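You operate a simulated robot arm through the tools that you are given. There is no shell and no other tool.

You are at the controls of a simulated robot arm. One attempt, no reset.

## Task
Size the red tomato in the slide gauge; put it in its ring.
Fine: it comes from the tray at N23; switch the slide gauge on before you measure and off at the end; push the teal slide back open; the ring goes by the width shown.

Only the result counts: the job must be done as asked and must still hold three seconds after the hand-in. Knocking over, shifting, dropping, spilling or breaking anything else fails it.

## Robot
A 7-joint arm with a fingered hand, fixed in place. Base frame: the origin is on the floor under the middle of its stand, x ahead of it, y to its left, z up; the work surface is at about z = 740. Units: mm, degrees, N and s.
With the tool pointing down near the work surface it reaches from about 320 to 700 mm from the base axis. Its first joint turns from -69.0 to 172.0 degrees. Payload 3.4 kg.
Tool frame: the origin (TCP) lies between the finger pads and is the grasp point; the fingertips stand 25 mm ahead of it; z points along the fingers, y is the line along which they close. The gripper opens to 88 mm; its body begins 29 mm behind the TCP. The gripper is a hand of 5 fingers: y runs from the thumb to the fingers, the wrist lies at [-13, -97, -162] in the tool frame, and closing takes about 1.5 s.
Orientation is that of the tool frame in the base frame, as a unit quaternion [w, x, y, z]. With the fingers straight down and the wrist toward the robot, the tool's x, y and z point along [0, 1, 0], [1, 0, 0] and [0, 0, -1] of the base frame.

## Interface
- The arm moves only by the tool arm_command. Its argument "moves" is a list of rows, each an object of numbers (a shift or turn left out is 0, a gripper value left out holds the last): "dx", "dy", "dz": the shift along the tool's x, y, z in units of 25 mm (1.0 is 25 mm); "ax", "ay", "az": the turn, a rotation vector about the tool's x, y, z in units of 4 degrees (1.0 is 4 degrees); "fingers": the opening, from 0 (shut) to 1 (fully open). In form: [{"dx": .., "dy": .., "dz": .., "ax": .., "ay": .., "az": .., "fingers": ..}, ...]. A call has 1 to 20 rows; each row shifts and turns the commanded pose from where the row before left it, along the tool's axes as they then stand. A call with a number of a shift or a turn outside -1 to 1 is refused whole. Each row takes 0.2 s and may step no farther than 50 mm and 8.6 degrees from the row before; otherwise, or with a gripper value out of range, the whole call is refused. A pose out of reach is approached as far as the arm can. The call stops where the force on the tool passes 50 N (or 10 N more than at its start, if that is more) or the arm is blocked; 0.2 s more then pass. The fingers move at their own pace (about 153 mm/s each) and stop on an object; they squeeze with about 28 N. The grip force told is the motor's: it shows also when the fingers shut on nothing. Time passes only in rows, and 0.2 s behind the last, so rows that do not move let the fingers close. The reply holds the time, the measured pose of the TCP, the force on the tool along the base axes, the opening and the grip force, in the units named above and with some noise, with the torque about the TCP (base axes, N m) and any sound that the robot's microphone picked up, and new pictures: "pictures" is both (left out), scene, wrist or none.
- Cameras (640 x 400 px; columns grow to the right, rows downward): "scene" is fixed at [218.9, -648.5, 1462]; the picture's right is [0.77, -0.63, 0.00], its down [-0.47, -0.58, -0.67] and it looks along [0.42, 0.51, -0.75] (base axes); focal length 298 px, centre (320, 200). "wrist" rides on the gripper at [59, -79, -105] in the tool frame; the picture's right is [-0.73, 0.32, -0.61], its down [-0.62, -0.68, 0.38] and it looks along [-0.29, 0.66, 0.70] (tool axes); focal length 234 px, centre (320, 200). There is no depth. A picture from a camera that has moved, and an enlarged one, comes with that camera's place and axes in the base frame and with its lens.
- slide_trunk(by): slides the trunk up (or, below 0, down) by that many mm; the arm rides with it, the base frame stays. It gives what a move gives, with no picture.
- preshape(shape): the hand has 5 fingers and takes this shape, open, in about a second: jaw (thumb against the fingers, like two jaws); tri (thumb and two fingers); tip (a fingertip pinch); poke (one finger out to press); point (the index stretched); flat (the hand flat); cup (the hand cupped); fist (a fist). The gripper value then closes the fingers along that shape, each until it touches; the sizes above hold for jaw. It gives what a move gives, with no picture.
- close_up(camera, box): a new picture of the part [left, top, right, bottom] of that camera's present view, enlarged. It takes no simulated time.
- hand_in(): hands the job in; it is judged then, once.

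Nothing tells you positions but the pictures and the camera data. Unless the task says otherwise, let go and move clear before handing in.

The tools are called after "Call:" by a JSON object that holds its "api" and its "payload". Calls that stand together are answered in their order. arm_command: Moves the arm, as the interface text tells. Its arguments: {"type":"object","properties":{"moves":{"type":"array","items":{"type":"object","properties":{"dx":{"type":"number"},"dy":{"type":"number"},"dz":{"type":"number"},"ax":{"type":"number"},"ay":{"type":"number"},"az":{"type":"number"},"fingers":{"type":"number"}}}},"pictures":{"type":"string","enum":["both","scene","wrist","none"]}},"required":["moves"]} The other tools are called the same way: slide_trunk (by) moves the trunk up or down; preshape (shape) gives the hand a shape; close_up (camera, box) takes an enlarged picture of a part of a camera's view; hand_in () hands the job in.

At the start:

```text
time: 0.0
tool_pos: [501.9, -219.4, 1128.9]
ee_rot: [0.0, 0.708, 0.706, 0.0]
ft_force: [0.3, 0.8, -0.7]
torque: [-0.01, 0.0, -0.03]
gripper_width: 87.7
grasp_force: 0.1
shape: jaw
trunk travel left (down, up): [-550.0, 390.0]
```

scene: 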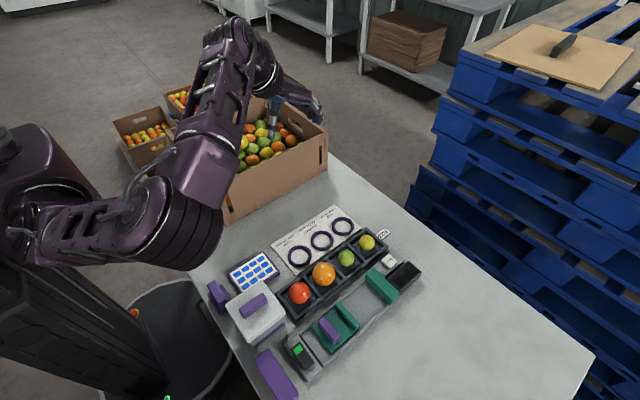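
wrist: 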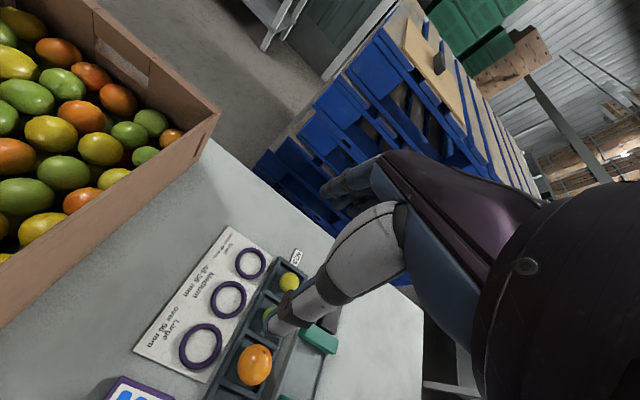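

I see a bench with a tray of four tomatoes (the red one at the near end), a ring card with three sizes, and a slide gauge with teal jaws and a small display. First I'll enlarge the pictures to read the labels.

Call:
{"api": "close_up", "payload": {"camera": "scene", "box": [200, 200, 440, 350]}}

Call:
{"api": "close_up", "payload": {"camera": "scene", "box": [260, 200, 380, 275]}}

Call:
{"api": "close_up", "payload": {"camera": "scene", "box": [260, 290, 380, 365]}}

Call:
{"api": "close_up", "payload": {"camera": "scene", "box": [340, 220, 440, 300]}}

Call:
{"api": "close_up", "payload": {"camera": "wrist", "box": [120, 220, 360, 400]}}

```text
2.67 times, centred on (320, 275) of scene
camera zoom: at [218.9, -648.5, 1462.0], right [0.77, -0.63, 0.0], down [-0.47, -0.58, -0.67], along [0.42, 0.51, -0.75], focal length 794 px, centre (320, 0)
```

zoom: 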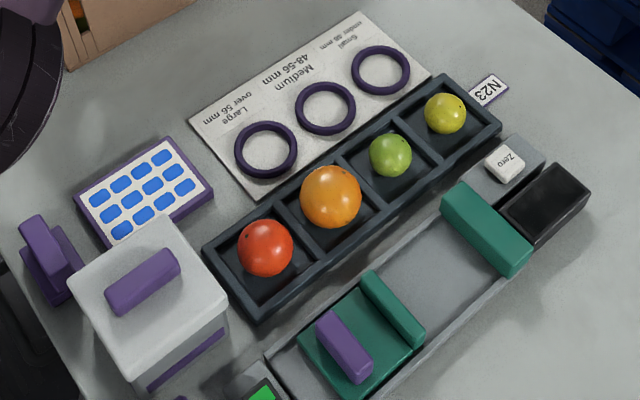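

```text
5.33 times, centred on (320, 238) of scene
camera zoom: at [218.9, -648.5, 1462.0], right [0.77, -0.63, 0.0], down [-0.47, -0.58, -0.67], along [0.42, 0.51, -0.75], focal length 1588 px, centre (320, 0)
```

zoom: 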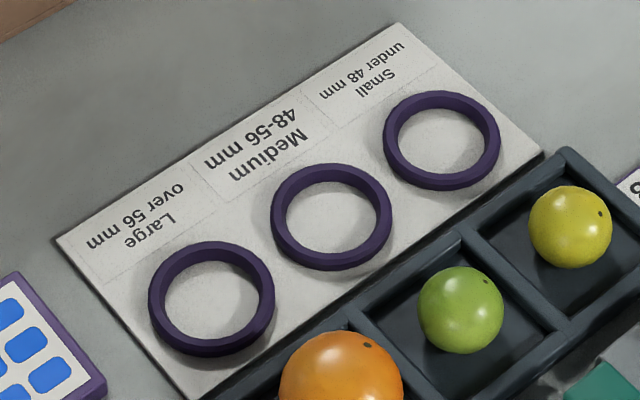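

```text
5.33 times, centred on (320, 328) of scene
camera zoom: at [218.9, -648.5, 1462.0], right [0.77, -0.63, 0.0], down [-0.47, -0.58, -0.67], along [0.42, 0.51, -0.75], focal length 1588 px, centre (320, -480)
```

zoom: 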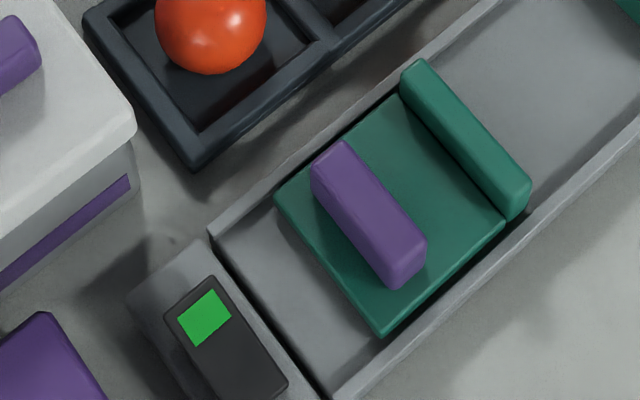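

```text
5.00 times, centred on (390, 260) of scene
camera zoom: at [218.9, -648.5, 1462.0], right [0.77, -0.63, 0.0], down [-0.47, -0.58, -0.67], along [0.42, 0.51, -0.75], focal length 1488 px, centre (-30, -100)
```

zoom: 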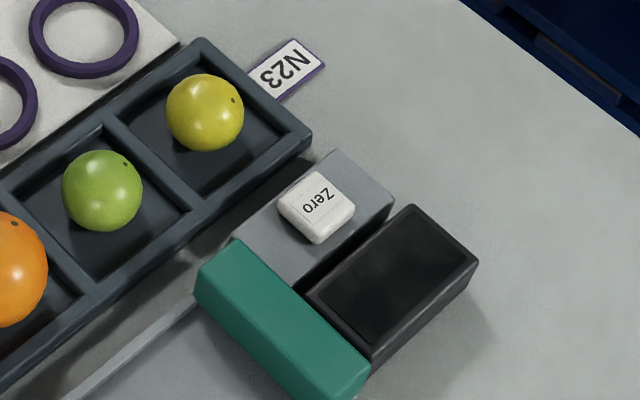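

```text
2.22 times, centred on (240, 310) of wrist
camera zoom: at [423.7, -159.7, 1234.0], right [0.32, -0.73, 0.61], down [-0.68, -0.62, -0.38], along [0.66, -0.29, -0.7], focal length 520 px, centre (498, -44)
```

zoom: 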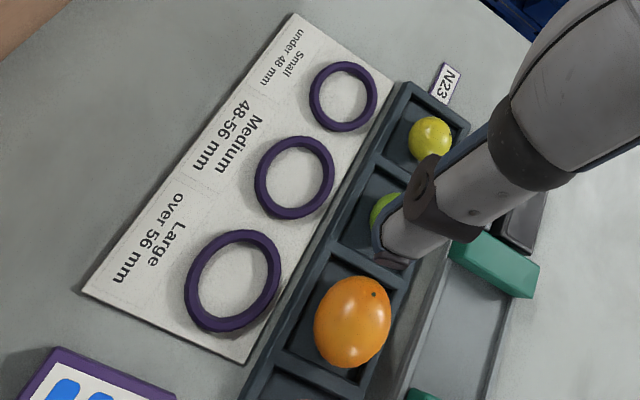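

The tray runs along base x at about y = -374, with the red tomato near (380, -374), the rings at y = -279, and the gauge on the far side near y = -460. I'll zoom in on the switch, slide and neighbouring objects before moving.

Call:
{"api": "close_up", "payload": {"camera": "scene", "box": [276, 328, 324, 378]}}

Call:
{"api": "close_up", "payload": {"camera": "scene", "box": [300, 290, 372, 350]}}

Call:
{"api": "close_up", "payload": {"camera": "scene", "box": [270, 250, 350, 320]}}

Call:
{"api": "close_up", "payload": {"camera": "scene", "box": [200, 240, 320, 400]}}

Call:
{"api": "close_up", "payload": {"camera": "scene", "box": [260, 60, 340, 130]}}

```text
8.00 times, centred on (300, 353) of scene
camera zoom: at [218.9, -648.5, 1462.0], right [0.77, -0.63, 0.0], down [-0.47, -0.58, -0.67], along [0.42, 0.51, -0.75], focal length 2381 px, centre (480, -1024)
```

zoom: 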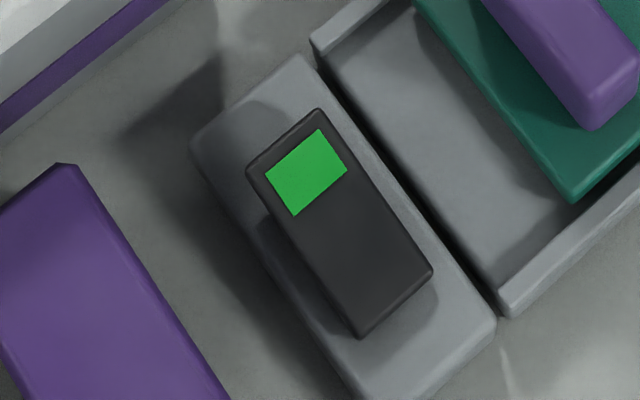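

```text
6.67 times, centred on (336, 320) of scene
camera zoom: at [218.9, -648.5, 1462.0], right [0.77, -0.63, 0.0], down [-0.47, -0.58, -0.67], along [0.42, 0.51, -0.75], focal length 1984 px, centre (213, -600)
```

zoom: 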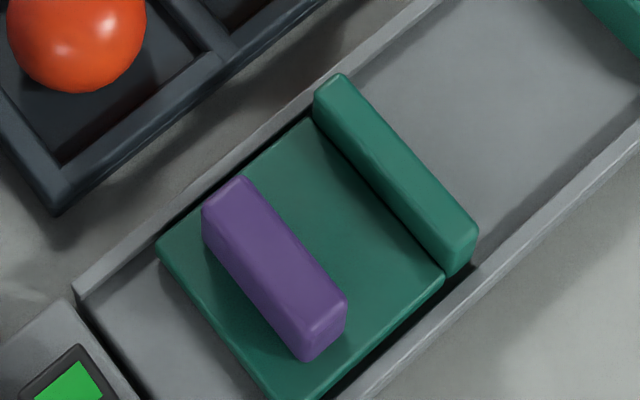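

```text
5.71 times, centred on (310, 285) of scene
camera zoom: at [218.9, -648.5, 1462.0], right [0.77, -0.63, 0.0], down [-0.47, -0.58, -0.67], along [0.42, 0.51, -0.75], focal length 1701 px, centre (377, -286)
```

zoom: 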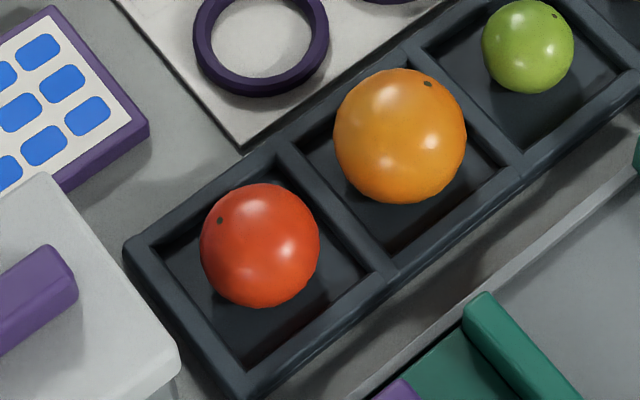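

```text
2.50 times, centred on (260, 320) of scene
camera zoom: at [218.9, -648.5, 1462.0], right [0.77, -0.63, 0.0], down [-0.47, -0.58, -0.67], along [0.42, 0.51, -0.75], focal length 744 px, centre (470, -100)
```

zoom: 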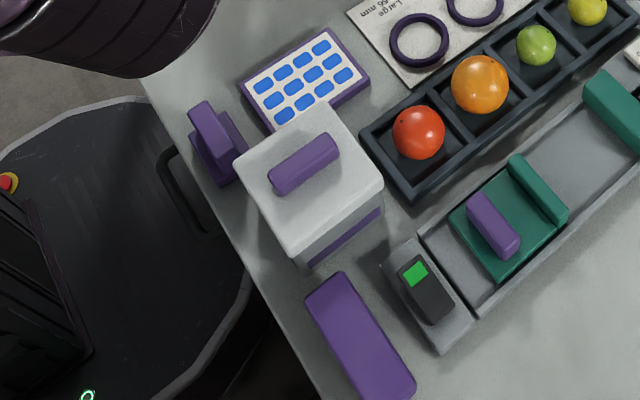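

```text
5.71 times, centred on (300, 95) of scene
camera zoom: at [218.9, -648.5, 1462.0], right [0.77, -0.63, 0.0], down [-0.47, -0.58, -0.67], along [0.42, 0.51, -0.75], focal length 1701 px, centre (434, 800)
```

zoom: 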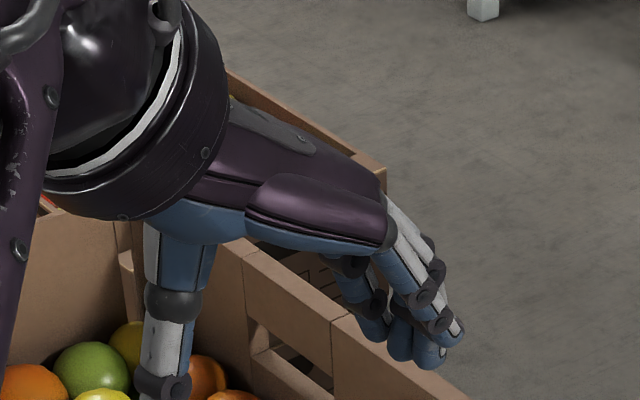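

The rocker with the green mark sits near (303, -487), the slide handle near (379, -486), and the fixed jaw near x = 532. I'll turn the hand to face that side and move above the tray for a second view.

Call:
{"api": "arm_command", "payload": {"moves": [{"az": 0.9375}, {"az": 0.9375}, {"az": 0.9375}, {"az": 0.9375}, {"az": 0.9375}, {"az": 0.9375}, {"az": 0.9375}, {"az": 0.9375}, {"az": 0.9375}, {"az": 0.9375}, {"az": 0.9375}, {"az": 0.9375}], "pictures": "none"}}

Call:
{"api": "arm_command", "payload": {"moves": [{"dx": -0.79, "dy": -0.06, "dz": 0.9}, {"dx": -0.79, "dy": -0.06, "dz": 0.9}, {"dx": -0.79, "dy": -0.06, "dz": 0.9}, {"dx": -0.79, "dy": -0.06, "dz": 0.9}, {"dx": -0.79, "dy": -0.06, "dz": 0.9}, {"dx": -0.79, "dy": -0.06, "dz": 0.9}, {"dx": -0.79, "dy": -0.06, "dz": 0.9}, {"dx": -0.79, "dy": -0.06, "dz": 0.9}, {"dx": -0.79, "dy": -0.06, "dz": 0.9}, {"dx": -0.79, "dy": -0.06, "dz": 0.9}], "pictures": "both"}}

```text
time: 2.6
tool_pos: [501.6, -219.8, 1129.4]
ee_rot: [0.0, 0.924, 0.382, 0.0]
ft_force: [-0.5, -0.4, -1.2]
torque: [0.0, 0.0, -0.03]
gripper_width: 87.9
grasp_force: 0.0
shape: jaw
trunk travel left (down, up): [-550.0, 390.0]
```

```text
time: 4.8
tool_pos: [414.2, -323.2, 888.5]
ee_rot: [-0.001, 0.924, 0.383, 0.001]
ft_force: [0.8, 0.0, 0.3]
torque: [0.02, -0.02, -0.01]
gripper_width: 87.6
grasp_force: 0.1
shape: jaw
out of reach, approached as far as the arm can: row 5, 6, 7, 8, 9, 10
trunk travel left (down, up): [-550.0, 390.0]
camera wrist: at [400.8, -225.3, 993.1], right [-0.29, -0.74, 0.61], down [-0.92, 0.04, -0.38], along [0.26, -0.67, -0.7], focal length 234 px, centre (320, 200)
```

scene: 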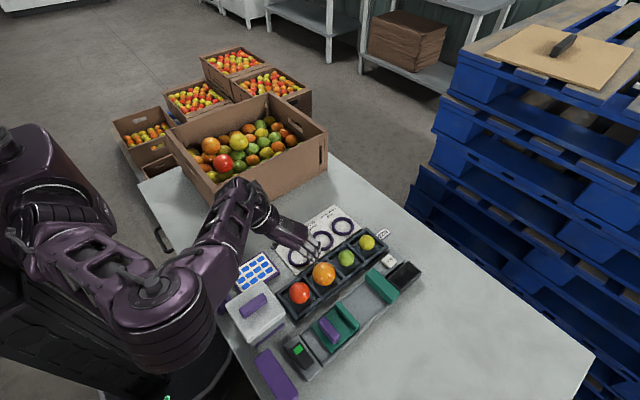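
wrist: 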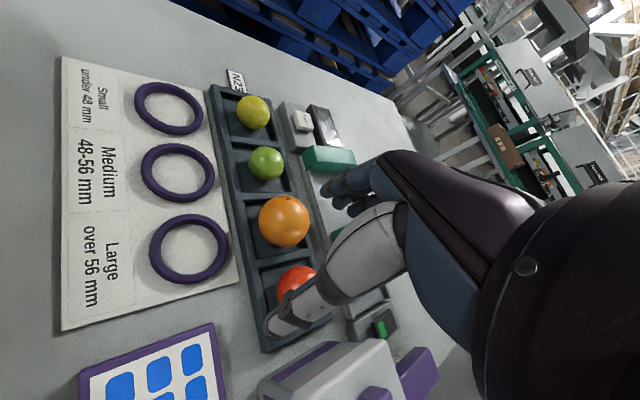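

The last moves ran out of reach, probably because the elbow sits to the right near the first joint's limit. Turning the hand further brings the wrist back toward the middle, so I'll try that.

Call:
{"api": "arm_command", "payload": {"moves": [{"az": 0.9375}, {"az": 0.9375}, {"az": 0.9375}, {"az": 0.9375}, {"az": 0.9375}, {"az": 0.9375}, {"az": 0.9375}, {"az": 0.9375}, {"az": 0.9375}, {"az": 0.9375}, {"az": 0.9375}, {"az": 0.9375}], "pictures": "both"}}

```text
time: 7.4
tool_pos: [478.2, -314.6, 854.1]
ee_rot: [-0.003, 1.0, -0.001, 0.0]
ft_force: [-0.1, -1.0, -0.4]
torque: [0.0, 0.01, -0.01]
gripper_width: 87.5
grasp_force: 0.1
shape: jaw
out of reach, approached as far as the arm can: row 1, 2, 3, 4, 5, 6, 7, 8, 9, 10, 11, 12
trunk travel left (down, up): [-550.0, 390.0]
camera wrist: at [537.8, -235.1, 959.5], right [-0.73, -0.32, 0.61], down [-0.62, 0.68, -0.38], along [-0.29, -0.65, -0.7], focal length 234 px, centre (320, 200)
```

scene: 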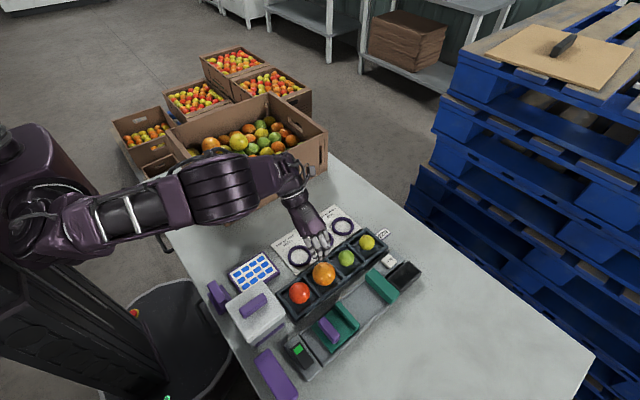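
wrist: 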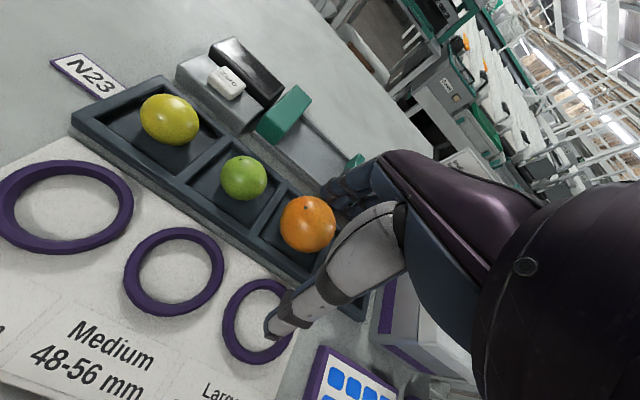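

The arm changed configuration, and I need to know whether the commanded pose follows the measured one. I'll test with a small upward move.

Call:
{"api": "arm_command", "payload": {"moves": [{"dz": -1}, {"dz": -1}], "pictures": "scene"}}

```text
time: 8.0
tool_pos: [501.1, -309.4, 879.5]
ee_rot: [-0.004, 1.0, 0.0, 0.001]
ft_force: [-0.5, -0.6, -1.1]
torque: [0.0, -0.02, -0.01]
gripper_width: 87.8
grasp_force: 0.2
shape: jaw
out of reach, approached as far as the arm can: row 1, 2
trunk travel left (down, up): [-550.0, 390.0]
```

scene: 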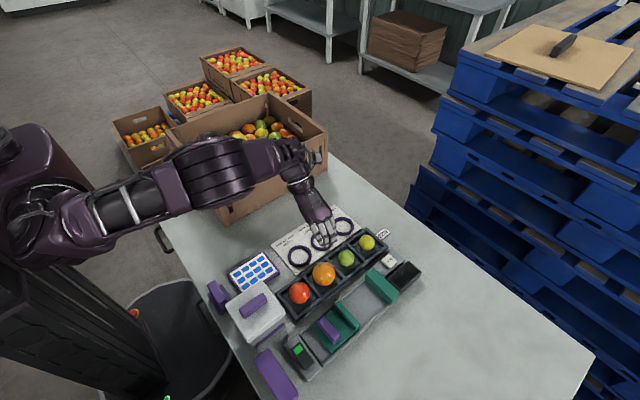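

The commanded pose is retained, so I'll walk it back outward to a reachable place near the measured one.

Call:
{"api": "arm_command", "payload": {"moves": [{"dx": 1}, {"dx": 1}, {"dx": 1}, {"dx": 1, "dy": -0.5}, {"dx": 1, "dy": -0.5}, {"dx": 1, "dy": -0.5}, {}], "pictures": "scene"}}

```text
time: 9.6
tool_pos: [641.9, -275.2, 879.9]
ee_rot: [-0.001, 1.0, 0.002, 0.002]
ft_force: [0.4, -0.6, -0.2]
torque: [-0.01, 0.01, 0.0]
gripper_width: 87.8
grasp_force: 0.1
shape: jaw
out of reach, approached as far as the arm can: row 6
trunk travel left (down, up): [-550.0, 390.0]
```

scene: 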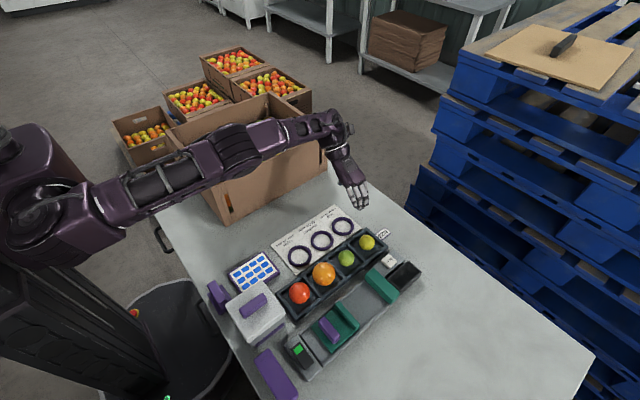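

Each call starts again from the achieved pose, and this low trunk folds the arm badly. I'll raise the trunk so the arm reaches down from above and stays straighter.

Call:
{"api": "slide_trunk", "payload": {"by": 250}}

```text
time: 12.2
tool_pos: [643.0, -275.5, 1129.1]
ee_rot: [0.0, 1.0, 0.002, 0.003]
ft_force: [0.0, 0.6, 0.9]
torque: [0.01, 0.0, 0.02]
gripper_width: 87.8
grasp_force: 0.1
shape: jaw
trunk travel left (down, up): [-800.0, 140.0]
```

Next I'll turn the hand back to a 45 degree yaw so it points radially, keeping it high.

Call:
{"api": "arm_command", "payload": {"moves": [{"az": -0.9375}, {"az": -0.9375}, {"az": -0.9375}, {"az": -0.9375}, {"az": -0.9375}, {"az": -0.9375}, {"az": -0.9375}, {"az": -0.9375}, {"az": -0.9375}, {"az": -0.9375}, {"az": -0.9375}, {"az": -0.9375}], "pictures": "none"}}

Call:
{"api": "arm_command", "payload": {"moves": [{"dx": -0.5, "dy": -0.5, "dz": 0.5}, {"dx": -0.5, "dy": -0.5, "dz": 0.5}, {"dx": -0.5, "dy": -0.5, "dz": 0.5}, {"dx": -0.5, "dy": -0.5, "dz": 0.5}], "pictures": "scene"}}

```text
time: 14.8
tool_pos: [643.7, -276.3, 1130.0]
ee_rot: [-0.001, 0.923, 0.385, 0.004]
ft_force: [0.6, -0.1, 0.1]
torque: [-0.01, 0.01, 0.01]
gripper_width: 87.5
grasp_force: 0.1
shape: jaw
trunk travel left (down, up): [-800.0, 140.0]
```

```text
time: 15.8
tool_pos: [571.7, -276.1, 1080.9]
ee_rot: [0.0, 0.924, 0.383, 0.004]
ft_force: [0.6, -0.1, -0.2]
torque: [0.02, 0.02, -0.01]
gripper_width: 87.3
grasp_force: 0.0
shape: jaw
trunk travel left (down, up): [-800.0, 140.0]
```

scene: 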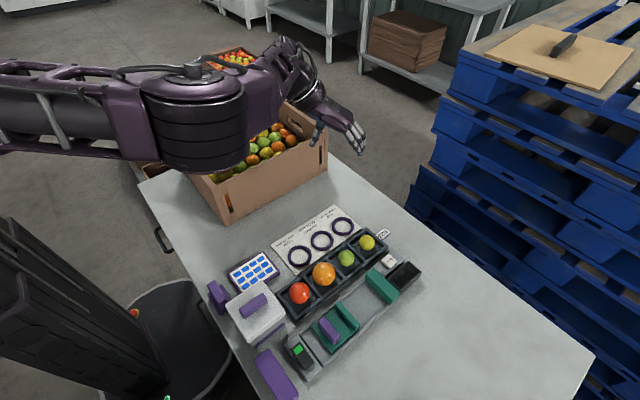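

The arm now hangs in from above. I'll keep descending toward a viewing pose above the tray, checking reach as I go.

Call:
{"api": "arm_command", "payload": {"moves": [{"dx": -0.79, "dy": -0.275, "dz": 0.75}, {"dx": -0.79, "dy": -0.275, "dz": 0.75}, {"dx": -0.79, "dy": -0.275, "dz": 0.75}, {"dx": -0.79, "dy": -0.275, "dz": 0.75}, {"dx": -0.79, "dy": -0.275, "dz": 0.75}, {"dx": -0.79, "dy": -0.275, "dz": 0.75}, {"dx": -0.79, "dy": -0.275, "dz": 0.75}], "pictures": "both"}}

```text
time: 17.4
tool_pos: [440.0, -342.6, 946.1]
ee_rot: [0.001, 0.923, 0.384, 0.004]
ft_force: [0.0, 1.3, 0.6]
torque: [-0.01, 0.02, 0.0]
gripper_width: 87.9
grasp_force: 0.0
shape: jaw
trunk travel left (down, up): [-800.0, 140.0]
camera wrist: at [425.6, -243.8, 1051.3], right [-0.29, -0.74, 0.6], down [-0.92, 0.04, -0.39], along [0.27, -0.67, -0.7], focal length 234 px, centre (320, 200)
```

scene: 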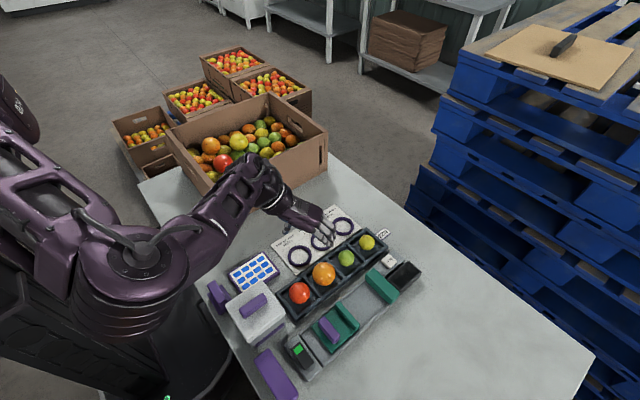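
wrist: 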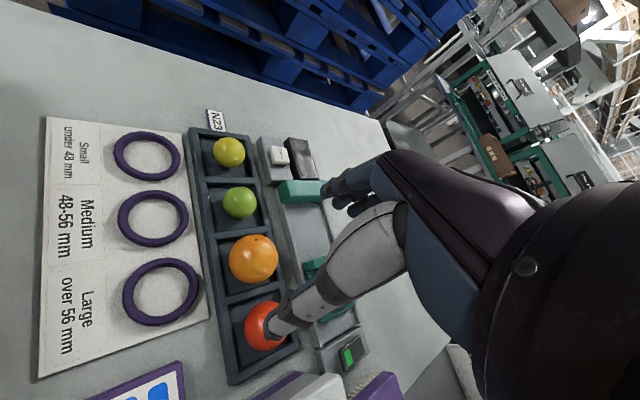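

This pose is reachable. I'll look closely at the gauge, switch and tray from this second viewpoint to measure heights.

Call:
{"api": "close_up", "payload": {"camera": "wrist", "box": [300, 300, 400, 380]}}

Call:
{"api": "close_up", "payload": {"camera": "wrist", "box": [180, 120, 340, 220]}}

Call:
{"api": "close_up", "payload": {"camera": "wrist", "box": [180, 220, 340, 400]}}

Call:
{"api": "close_up", "payload": {"camera": "scene", "box": [260, 170, 360, 260]}}

```text
5.00 times, centred on (350, 340) of wrist
camera zoom: at [425.6, -243.8, 1051.3], right [-0.29, -0.74, 0.6], down [-0.92, 0.04, -0.39], along [0.27, -0.67, -0.7], focal length 1171 px, centre (170, -500)
```

zoom: 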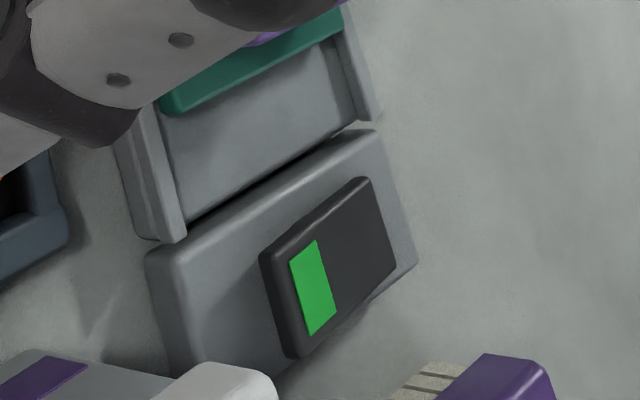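

```text
4.00 times, centred on (260, 170) of wrist
camera zoom: at [425.6, -243.8, 1051.3], right [-0.29, -0.74, 0.6], down [-0.92, 0.04, -0.39], along [0.27, -0.67, -0.7], focal length 937 px, centre (560, 320)
```

zoom: 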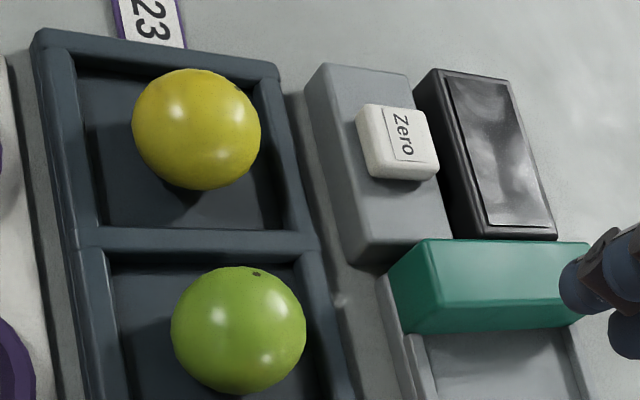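

```text
2.22 times, centred on (260, 310) of wrist
camera zoom: at [425.6, -243.8, 1051.3], right [-0.29, -0.74, 0.6], down [-0.92, 0.04, -0.39], along [0.27, -0.67, -0.7], focal length 520 px, centre (453, -44)
```

zoom: 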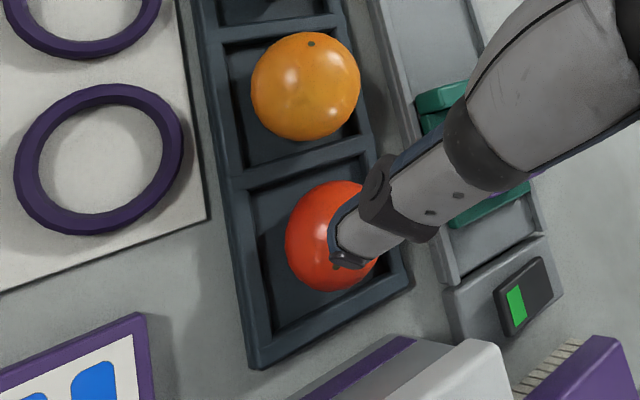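

```text
4.44 times, centred on (310, 215) of scene
camera zoom: at [218.9, -648.5, 1462.0], right [0.77, -0.63, 0.0], down [-0.47, -0.58, -0.67], along [0.42, 0.51, -0.75], focal length 1323 px, centre (364, 133)
```

zoom: 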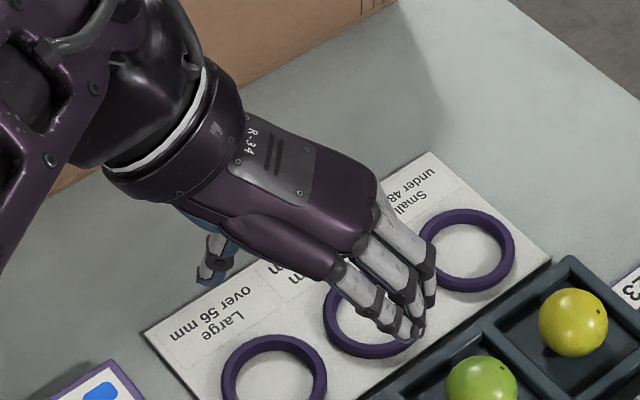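

From the two views the rocker's green end is up (z ≈ 769 against 762), so the gauge is off. The tray walls top out near z ≈ 760, the tomato centre is near (380, -374, 770) and the jaw tops near 785. I'll take the poke shape and check where the finger sits.

Call:
{"api": "preshape", "payload": {"shape": "poke"}}

Call:
{"api": "close_up", "payload": {"camera": "scene", "box": [260, 170, 360, 260]}}

Call:
{"api": "close_up", "payload": {"camera": "wrist", "box": [160, 100, 480, 400]}}

```text
time: 18.3
tool_pos: [440.8, -341.2, 945.2]
ee_rot: [0.0, 0.923, 0.384, 0.004]
ft_force: [-0.1, -0.2, 0.1]
torque: [-0.01, 0.03, -0.04]
gripper_width: 0.2
grasp_force: 0.1
shape: poke
trunk travel left (down, up): [-800.0, 140.0]
```

```text
4.44 times, centred on (310, 215) of scene
camera zoom: at [218.9, -648.5, 1462.0], right [0.77, -0.63, 0.0], down [-0.47, -0.58, -0.67], along [0.42, 0.51, -0.75], focal length 1323 px, centre (364, 133)
```

zoom: 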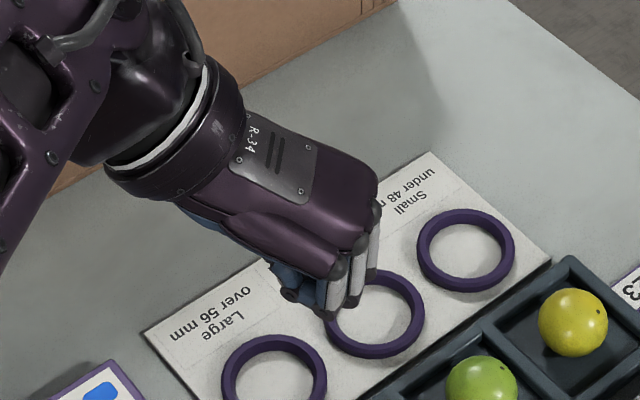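

```text
1.33 times, centred on (320, 250) of wrist
camera zoom: at [426.6, -243.3, 1051.4], right [-0.29, -0.74, 0.6], down [-0.92, 0.04, -0.39], along [0.27, -0.67, -0.7], focal length 312 px, centre (320, 133)
```

zoom: 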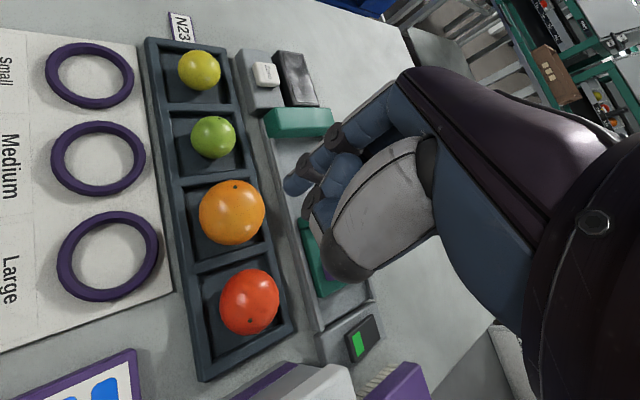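

I need the exact fingertip location, so I'll zoom closer on the hand in both cameras.

Call:
{"api": "close_up", "payload": {"camera": "scene", "box": [310, 215, 360, 250]}}

Call:
{"api": "close_up", "payload": {"camera": "wrist", "box": [280, 170, 400, 320]}}

```text
11.43 times, centred on (335, 232) of scene
camera zoom: at [218.9, -648.5, 1462.0], right [0.77, -0.63, 0.0], down [-0.47, -0.58, -0.67], along [0.42, 0.51, -0.75], focal length 3402 px, centre (149, -171)
```

zoom: 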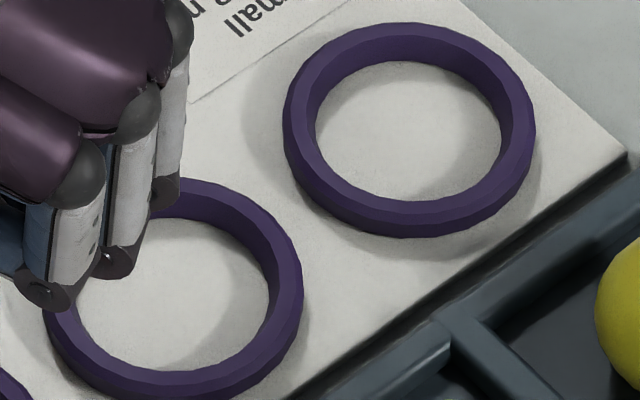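

```text
2.67 times, centred on (340, 245) of wrist
camera zoom: at [426.6, -243.3, 1051.4], right [-0.29, -0.74, 0.6], down [-0.92, 0.04, -0.39], along [0.27, -0.67, -0.7], focal length 624 px, centre (267, 80)
```

zoom: 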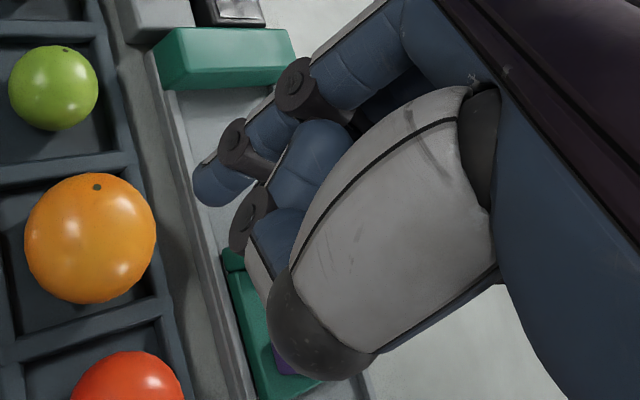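

The index is hidden behind the other fingers in the scene view. I'll rotate the hand in place so the scene camera can see the fingertip and fix its offset.

Call:
{"api": "arm_command", "payload": {"moves": [{"az": 1}, {"az": 1}, {"az": 1}, {"az": 1}, {"az": 1}, {"az": 1}, {"az": 1}, {"az": 1}, {"az": 1}, {"az": 1}, {"az": 1}, {"az": 0.25}], "pictures": "both"}}

Call:
{"api": "close_up", "payload": {"camera": "scene", "box": [280, 180, 360, 250]}}

```text
time: 20.9
tool_pos: [441.7, -340.0, 946.4]
ee_rot: [-0.001, 1.0, 0.0, 0.003]
ft_force: [0.0, -0.2, 0.2]
torque: [0.0, 0.01, 0.02]
gripper_width: 0.0
grasp_force: 0.0
shape: poke
trunk travel left (down, up): [-800.0, 140.0]
camera wrist: at [500.3, -260.5, 1051.9], right [-0.73, -0.33, 0.6], down [-0.62, 0.68, -0.39], along [-0.28, -0.66, -0.7], focal length 234 px, centre (320, 200)
```

scene: 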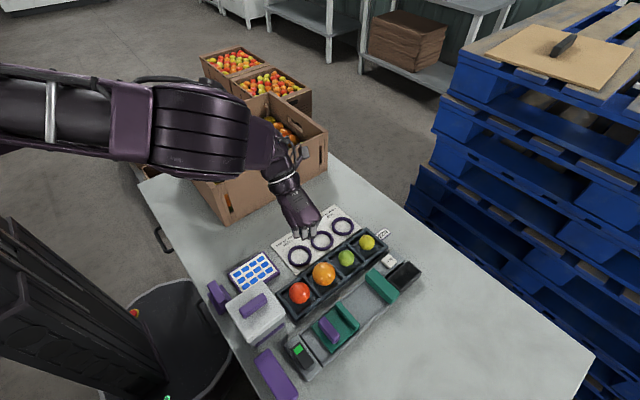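
wrist: 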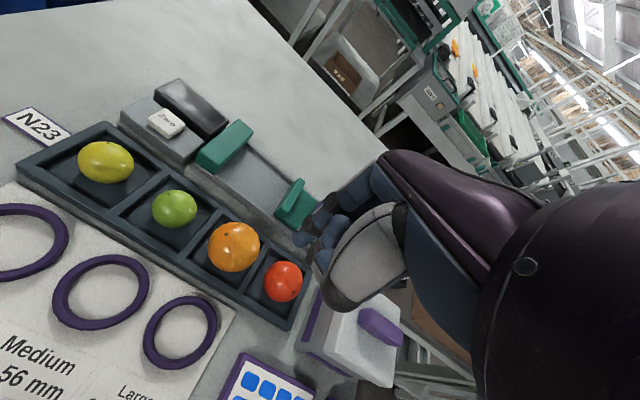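

```text
5.71 times, centred on (320, 215) of scene
camera zoom: at [218.9, -648.5, 1462.0], right [0.77, -0.63, 0.0], down [-0.47, -0.58, -0.67], along [0.42, 0.51, -0.75], focal length 1701 px, centre (320, 114)
```

zoom: 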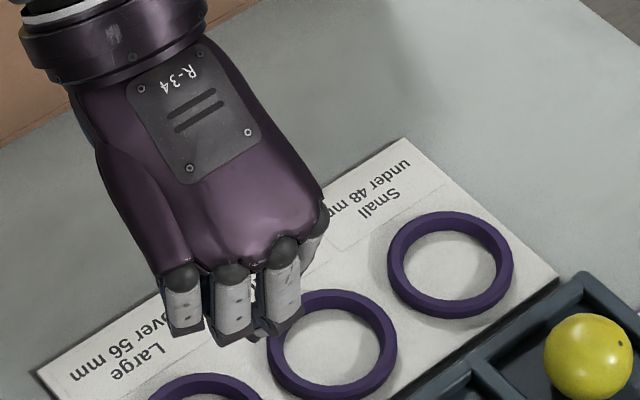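

The arm flipped to a much better elbow-up configuration. I'll touch the bare table at a free spot to learn how far the poke fingertip extends.

Call:
{"api": "arm_command", "payload": {"moves": [{"dx": 0.333, "dy": -0.971, "dz": 0.3}, {"dx": 0.333, "dy": -0.971, "dz": 0.3}, {"dx": 0.333, "dy": -0.971, "dz": 0.3}, {"dx": 0.333, "dy": -0.971, "dz": 0.3}, {"dx": 0.333, "dy": -0.971, "dz": 0.3}, {"dx": 0.333, "dy": -0.971, "dz": 0.3}, {"dx": 0.333, "dy": -0.971, "dz": 0.3}], "pictures": "both"}}

```text
time: 22.5
tool_pos: [498.3, -168.1, 894.8]
ee_rot: [-0.001, 1.0, 0.002, 0.003]
ft_force: [-0.2, -0.5, -0.5]
torque: [-0.02, -0.01, 0.04]
gripper_width: 0.2
grasp_force: 0.1
shape: poke
trunk travel left (down, up): [-800.0, 140.0]
camera wrist: at [558.0, -88.5, 1000.8], right [-0.73, -0.33, 0.6], down [-0.62, 0.68, -0.39], along [-0.28, -0.66, -0.7], focal length 234 px, centre (320, 200)
```

scene: 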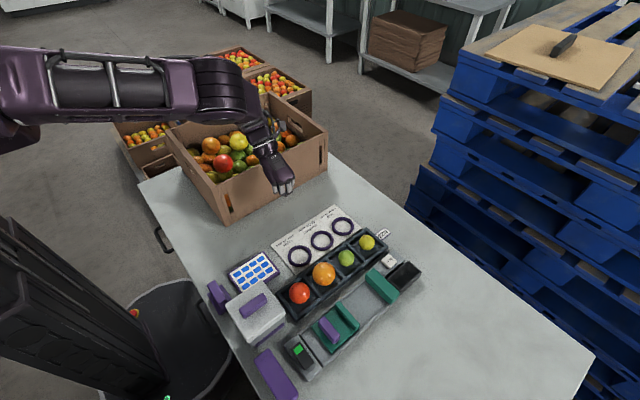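
wrist: 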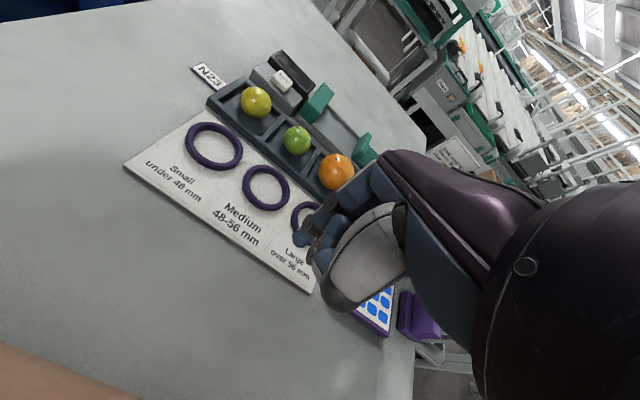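

The crate is too near here to descend safely, so I won't touch down at this spot. I'll zoom in to see whether the index tip is visible from the scene camera.

Call:
{"api": "close_up", "payload": {"camera": "scene", "box": [262, 160, 310, 200]}}

Call:
{"api": "close_up", "payload": {"camera": "wrist", "box": [270, 150, 430, 330]}}

```text
10.00 times, centred on (286, 180) of scene
camera zoom: at [218.9, -648.5, 1462.0], right [0.77, -0.63, 0.0], down [-0.47, -0.58, -0.67], along [0.42, 0.51, -0.75], focal length 2977 px, centre (660, 400)
```

zoom: 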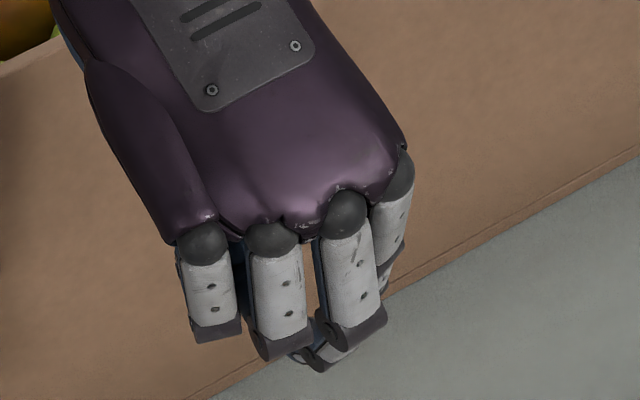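

```text
2.22 times, centred on (350, 240) of wrist
camera zoom: at [558.0, -88.5, 1000.8], right [-0.73, -0.33, 0.6], down [-0.62, 0.68, -0.39], along [-0.28, -0.66, -0.7], focal length 520 px, centre (253, 111)
```

zoom: 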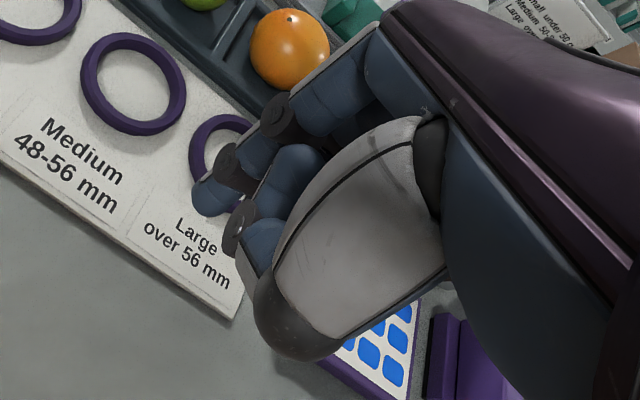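

The tip is roughly at tool (4, 4, 33), so it is nearly on the TCP axis and about 33 mm ahead. The white box tops out near z ≈ 818 with a handle above, so I'll approach the switch high.

Call:
{"api": "arm_command", "payload": {"moves": [{"dx": -0.326, "dy": 0.983, "dz": -0.286}, {"dx": -0.326, "dy": 0.983, "dz": -0.286}, {"dx": -0.326, "dy": 0.983, "dz": -0.286}, {"dx": -0.326, "dy": 0.983, "dz": -0.286}, {"dx": -0.326, "dy": 0.983, "dz": -0.286}, {"dx": -0.326, "dy": 0.983, "dz": -0.286}, {"dx": -0.326, "dy": 0.983, "dz": -0.286}], "pictures": "none"}}

Call:
{"api": "arm_command", "payload": {"moves": [{"dx": -0.794, "dy": 0.76}, {"dx": -0.794, "dy": 0.76}, {"dx": -0.794, "dy": 0.76}], "pictures": "both"}}

```text
time: 24.1
tool_pos: [440.9, -342.7, 945.6]
ee_rot: [-0.001, 1.0, 0.002, 0.004]
ft_force: [0.5, -0.8, 0.2]
torque: [0.05, 0.01, 0.01]
gripper_width: 0.1
grasp_force: 0.1
shape: poke
trunk travel left (down, up): [-800.0, 140.0]
```

```text
time: 24.9
tool_pos: [382.1, -399.1, 944.1]
ee_rot: [-0.002, 1.0, 0.002, 0.003]
ft_force: [0.7, -0.2, -0.8]
torque: [-0.02, 0.0, -0.01]
gripper_width: 0.0
grasp_force: 0.0
shape: poke
trunk travel left (down, up): [-800.0, 140.0]
camera wrist: at [440.4, -318.9, 1050.0], right [-0.73, -0.33, 0.6], down [-0.62, 0.68, -0.39], along [-0.28, -0.66, -0.7], focal length 234 px, centre (320, 200)
```

scene: 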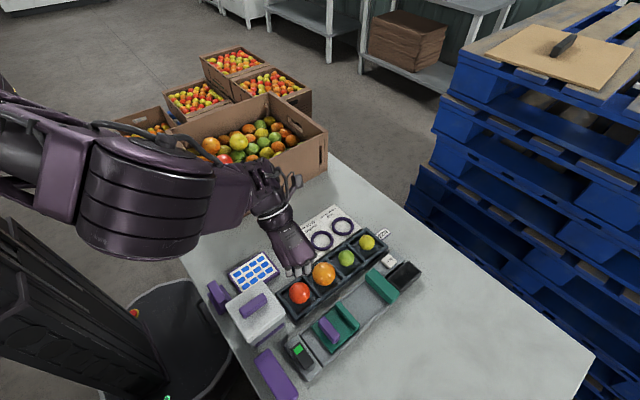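
wrist: 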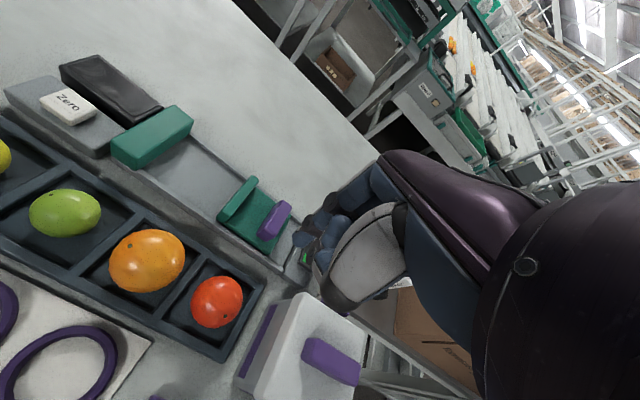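

Reach is good here with the elbow high. I'll continue toward a point above the green end of the switch.

Call:
{"api": "arm_command", "payload": {"moves": [{"dx": -0.8, "dy": 0.72}, {"dx": -0.8, "dy": 0.72}, {"dx": -0.8, "dy": 0.72}, {"dx": -0.8, "dy": 0.72}], "pictures": "both"}}

```text
time: 25.9
tool_pos: [300.9, -471.5, 943.3]
ee_rot: [-0.001, 1.0, 0.003, 0.004]
ft_force: [-0.2, -0.3, 0.4]
torque: [0.0, 0.0, 0.01]
gripper_width: 0.1
grasp_force: 0.1
shape: poke
trunk travel left (down, up): [-800.0, 140.0]
camera wrist: at [359.7, -391.2, 1049.2], right [-0.73, -0.33, 0.6], down [-0.62, 0.68, -0.39], along [-0.28, -0.66, -0.7], focal length 234 px, centre (320, 200)
```

scene: 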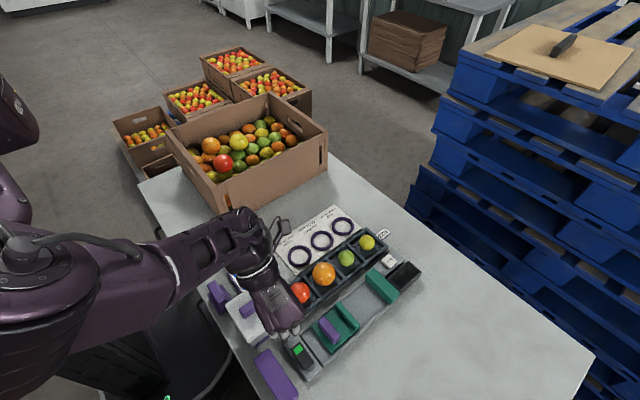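
wrist: 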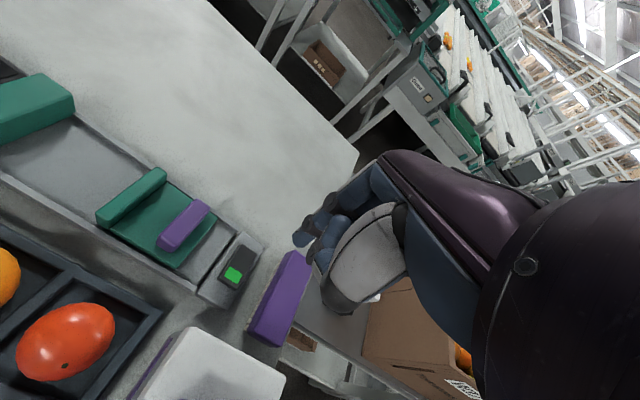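

I'm above the switch. I'll descend partway and compare the tip with the rocker in the wrist picture.

Call:
{"api": "arm_command", "payload": {"moves": [{"dz": 1}, {"dz": 1}, {"dz": 1}, {"dz": 0.8}], "pictures": "both"}}

Call:
{"api": "close_up", "payload": {"camera": "wrist", "box": [180, 150, 400, 350]}}

Call:
{"api": "close_up", "payload": {"camera": "scene", "box": [250, 300, 350, 390]}}

```text
time: 26.9
tool_pos: [300.6, -472.1, 847.4]
ee_rot: [-0.001, 1.0, 0.001, 0.004]
ft_force: [-0.1, -0.7, -0.3]
torque: [0.0, -0.03, 0.0]
gripper_width: 0.0
grasp_force: 0.2
shape: poke
trunk travel left (down, up): [-800.0, 140.0]
camera wrist: at [360.2, -392.4, 952.9], right [-0.73, -0.33, 0.6], down [-0.62, 0.68, -0.39], along [-0.28, -0.66, -0.7], focal length 234 px, centre (320, 200)
```

scene: 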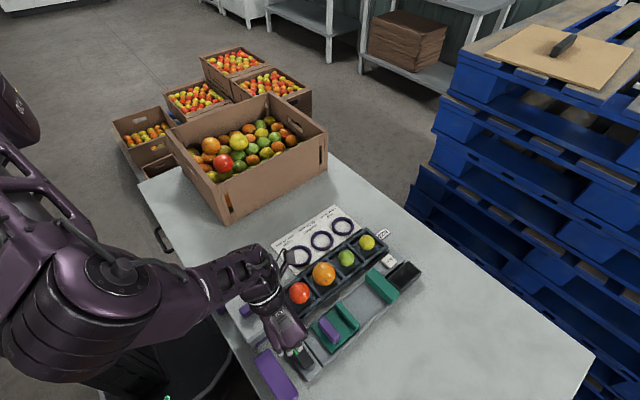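
wrist: 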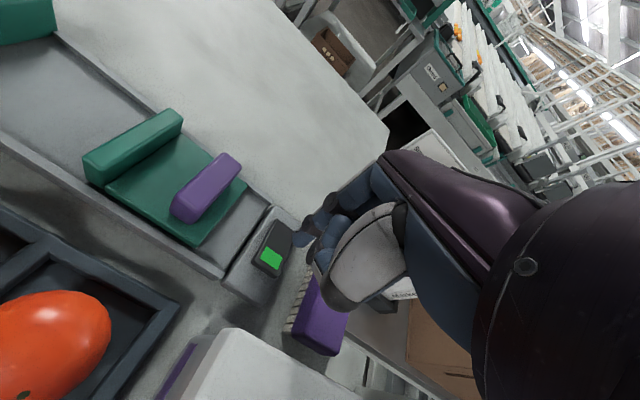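

```text
2.00 times, centred on (290, 250) of wrist
camera zoom: at [360.2, -392.4, 952.9], right [-0.73, -0.33, 0.6], down [-0.62, 0.68, -0.39], along [-0.28, -0.66, -0.7], focal length 468 px, centre (380, 100)
```

zoom: 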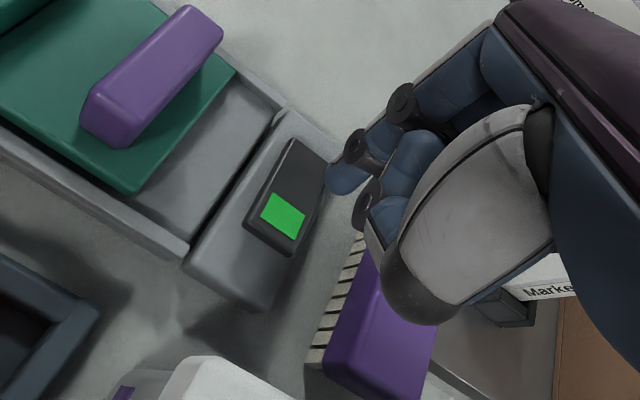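

```text
4.44 times, centred on (300, 345) of scene
camera zoom: at [218.9, -648.5, 1462.0], right [0.77, -0.63, 0.0], down [-0.47, -0.58, -0.67], along [0.42, 0.51, -0.75], focal length 1323 px, centre (409, -444)
```

zoom: 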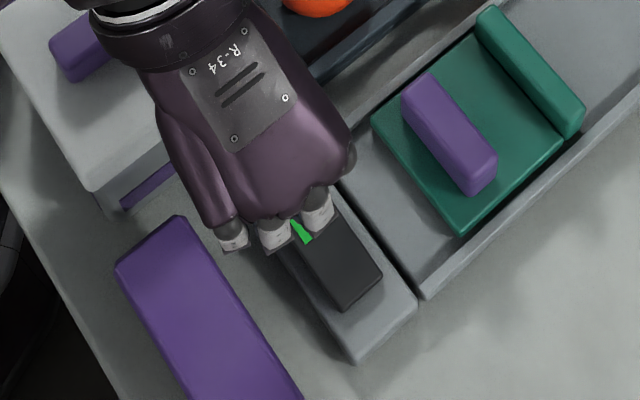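

The pinky passes close to the purple brush, so I'll shift slightly to +x and toward the rocker end, then lower in small steps watching force.

Call:
{"api": "arm_command", "payload": {"moves": [{"dx": 0.12, "dy": -0.16, "dz": 0.6}, {"dz": 0.6}, {"dz": 0.3}], "pictures": "wrist"}}

Call:
{"api": "close_up", "payload": {"camera": "wrist", "box": [220, 170, 360, 290]}}

Call:
{"api": "close_up", "payload": {"camera": "scene", "box": [260, 310, 340, 380]}}

```text
time: 27.7
tool_pos: [305.1, -468.3, 809.9]
ee_rot: [-0.002, 1.0, 0.002, 0.003]
ft_force: [-0.1, 0.1, 0.0]
torque: [-0.01, 0.0, -0.01]
gripper_width: 0.0
grasp_force: 0.2
shape: poke
trunk travel left (down, up): [-800.0, 140.0]
camera wrist: at [365.3, -387.6, 914.9], right [-0.73, -0.33, 0.6], down [-0.62, 0.68, -0.39], along [-0.28, -0.66, -0.7], focal length 234 px, centre (320, 200)
```

wrist: 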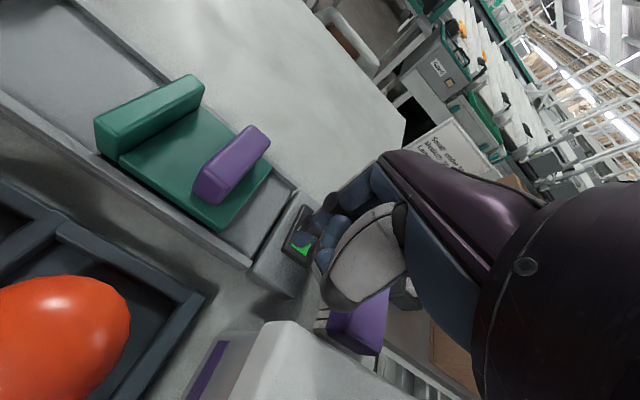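

```text
3.33 times, centred on (290, 230) of wrist
camera zoom: at [365.3, -387.6, 914.9], right [-0.73, -0.33, 0.6], down [-0.62, 0.68, -0.39], along [-0.28, -0.66, -0.7], focal length 781 px, centre (420, 100)
```

zoom: 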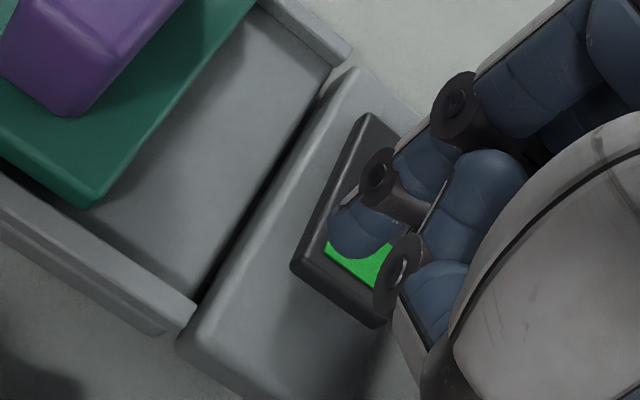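

```text
5.71 times, centred on (300, 345) of scene
camera zoom: at [218.9, -648.5, 1462.0], right [0.77, -0.63, 0.0], down [-0.47, -0.58, -0.67], along [0.42, 0.51, -0.75], focal length 1701 px, centre (434, -629)
```

zoom: 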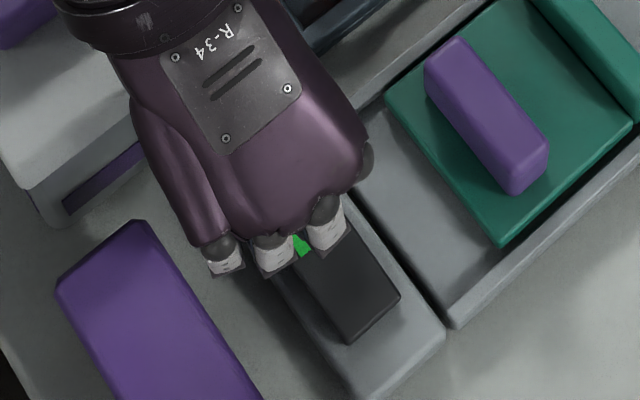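

The tip is just over the green mark. Now I'll press down in small steps.

Call:
{"api": "arm_command", "payload": {"moves": [{"dz": 0.12}, {"dz": 0.12}], "pictures": "none"}}

```text
time: 28.3
tool_pos: [306.2, -467.0, 804.3]
ee_rot: [0.0, 1.0, 0.002, 0.004]
ft_force: [0.8, 0.2, 0.3]
torque: [-0.03, 0.04, -0.02]
gripper_width: 0.0
grasp_force: 0.1
shape: poke
trunk travel left (down, up): [-800.0, 140.0]
```

Call:
{"api": "arm_command", "payload": {"moves": [{"dz": 0.12}, {"dz": 0.12}], "pictures": "none"}}

```text
time: 28.9
tool_pos: [305.8, -467.5, 797.0]
ee_rot: [-0.002, 1.0, 0.002, 0.003]
ft_force: [-1.5, 0.3, -0.1]
torque: [0.0, 0.03, 0.03]
gripper_width: 0.0
grasp_force: 0.0
shape: poke
trunk travel left (down, up): [-800.0, 140.0]
```

No contact force yet at z = 797, so I'll take a look before going lower.

Call:
{"api": "close_up", "payload": {"camera": "wrist", "box": [220, 170, 360, 290]}}

Call:
{"api": "close_up", "payload": {"camera": "scene", "box": [260, 310, 340, 380]}}

```text
3.33 times, centred on (290, 230) of wrist
camera zoom: at [365.2, -387.1, 903.3], right [-0.73, -0.33, 0.6], down [-0.62, 0.68, -0.39], along [-0.28, -0.66, -0.7], focal length 781 px, centre (420, 100)
```

zoom: 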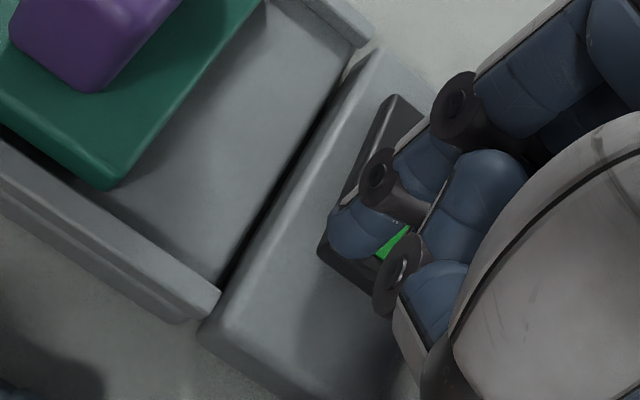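

```text
5.71 times, centred on (300, 345) of scene
camera zoom: at [218.9, -648.5, 1462.0], right [0.77, -0.63, 0.0], down [-0.47, -0.58, -0.67], along [0.42, 0.51, -0.75], focal length 1701 px, centre (434, -629)
```

zoom: 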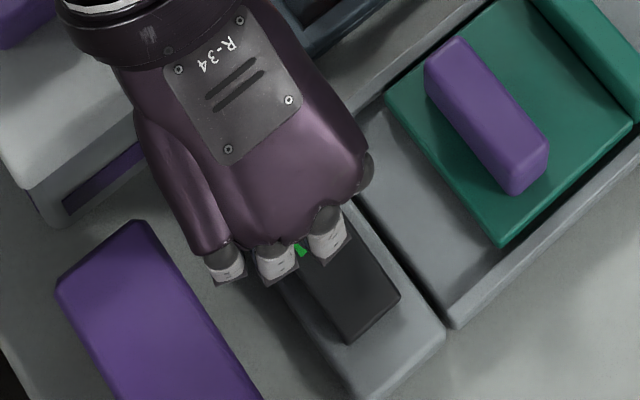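

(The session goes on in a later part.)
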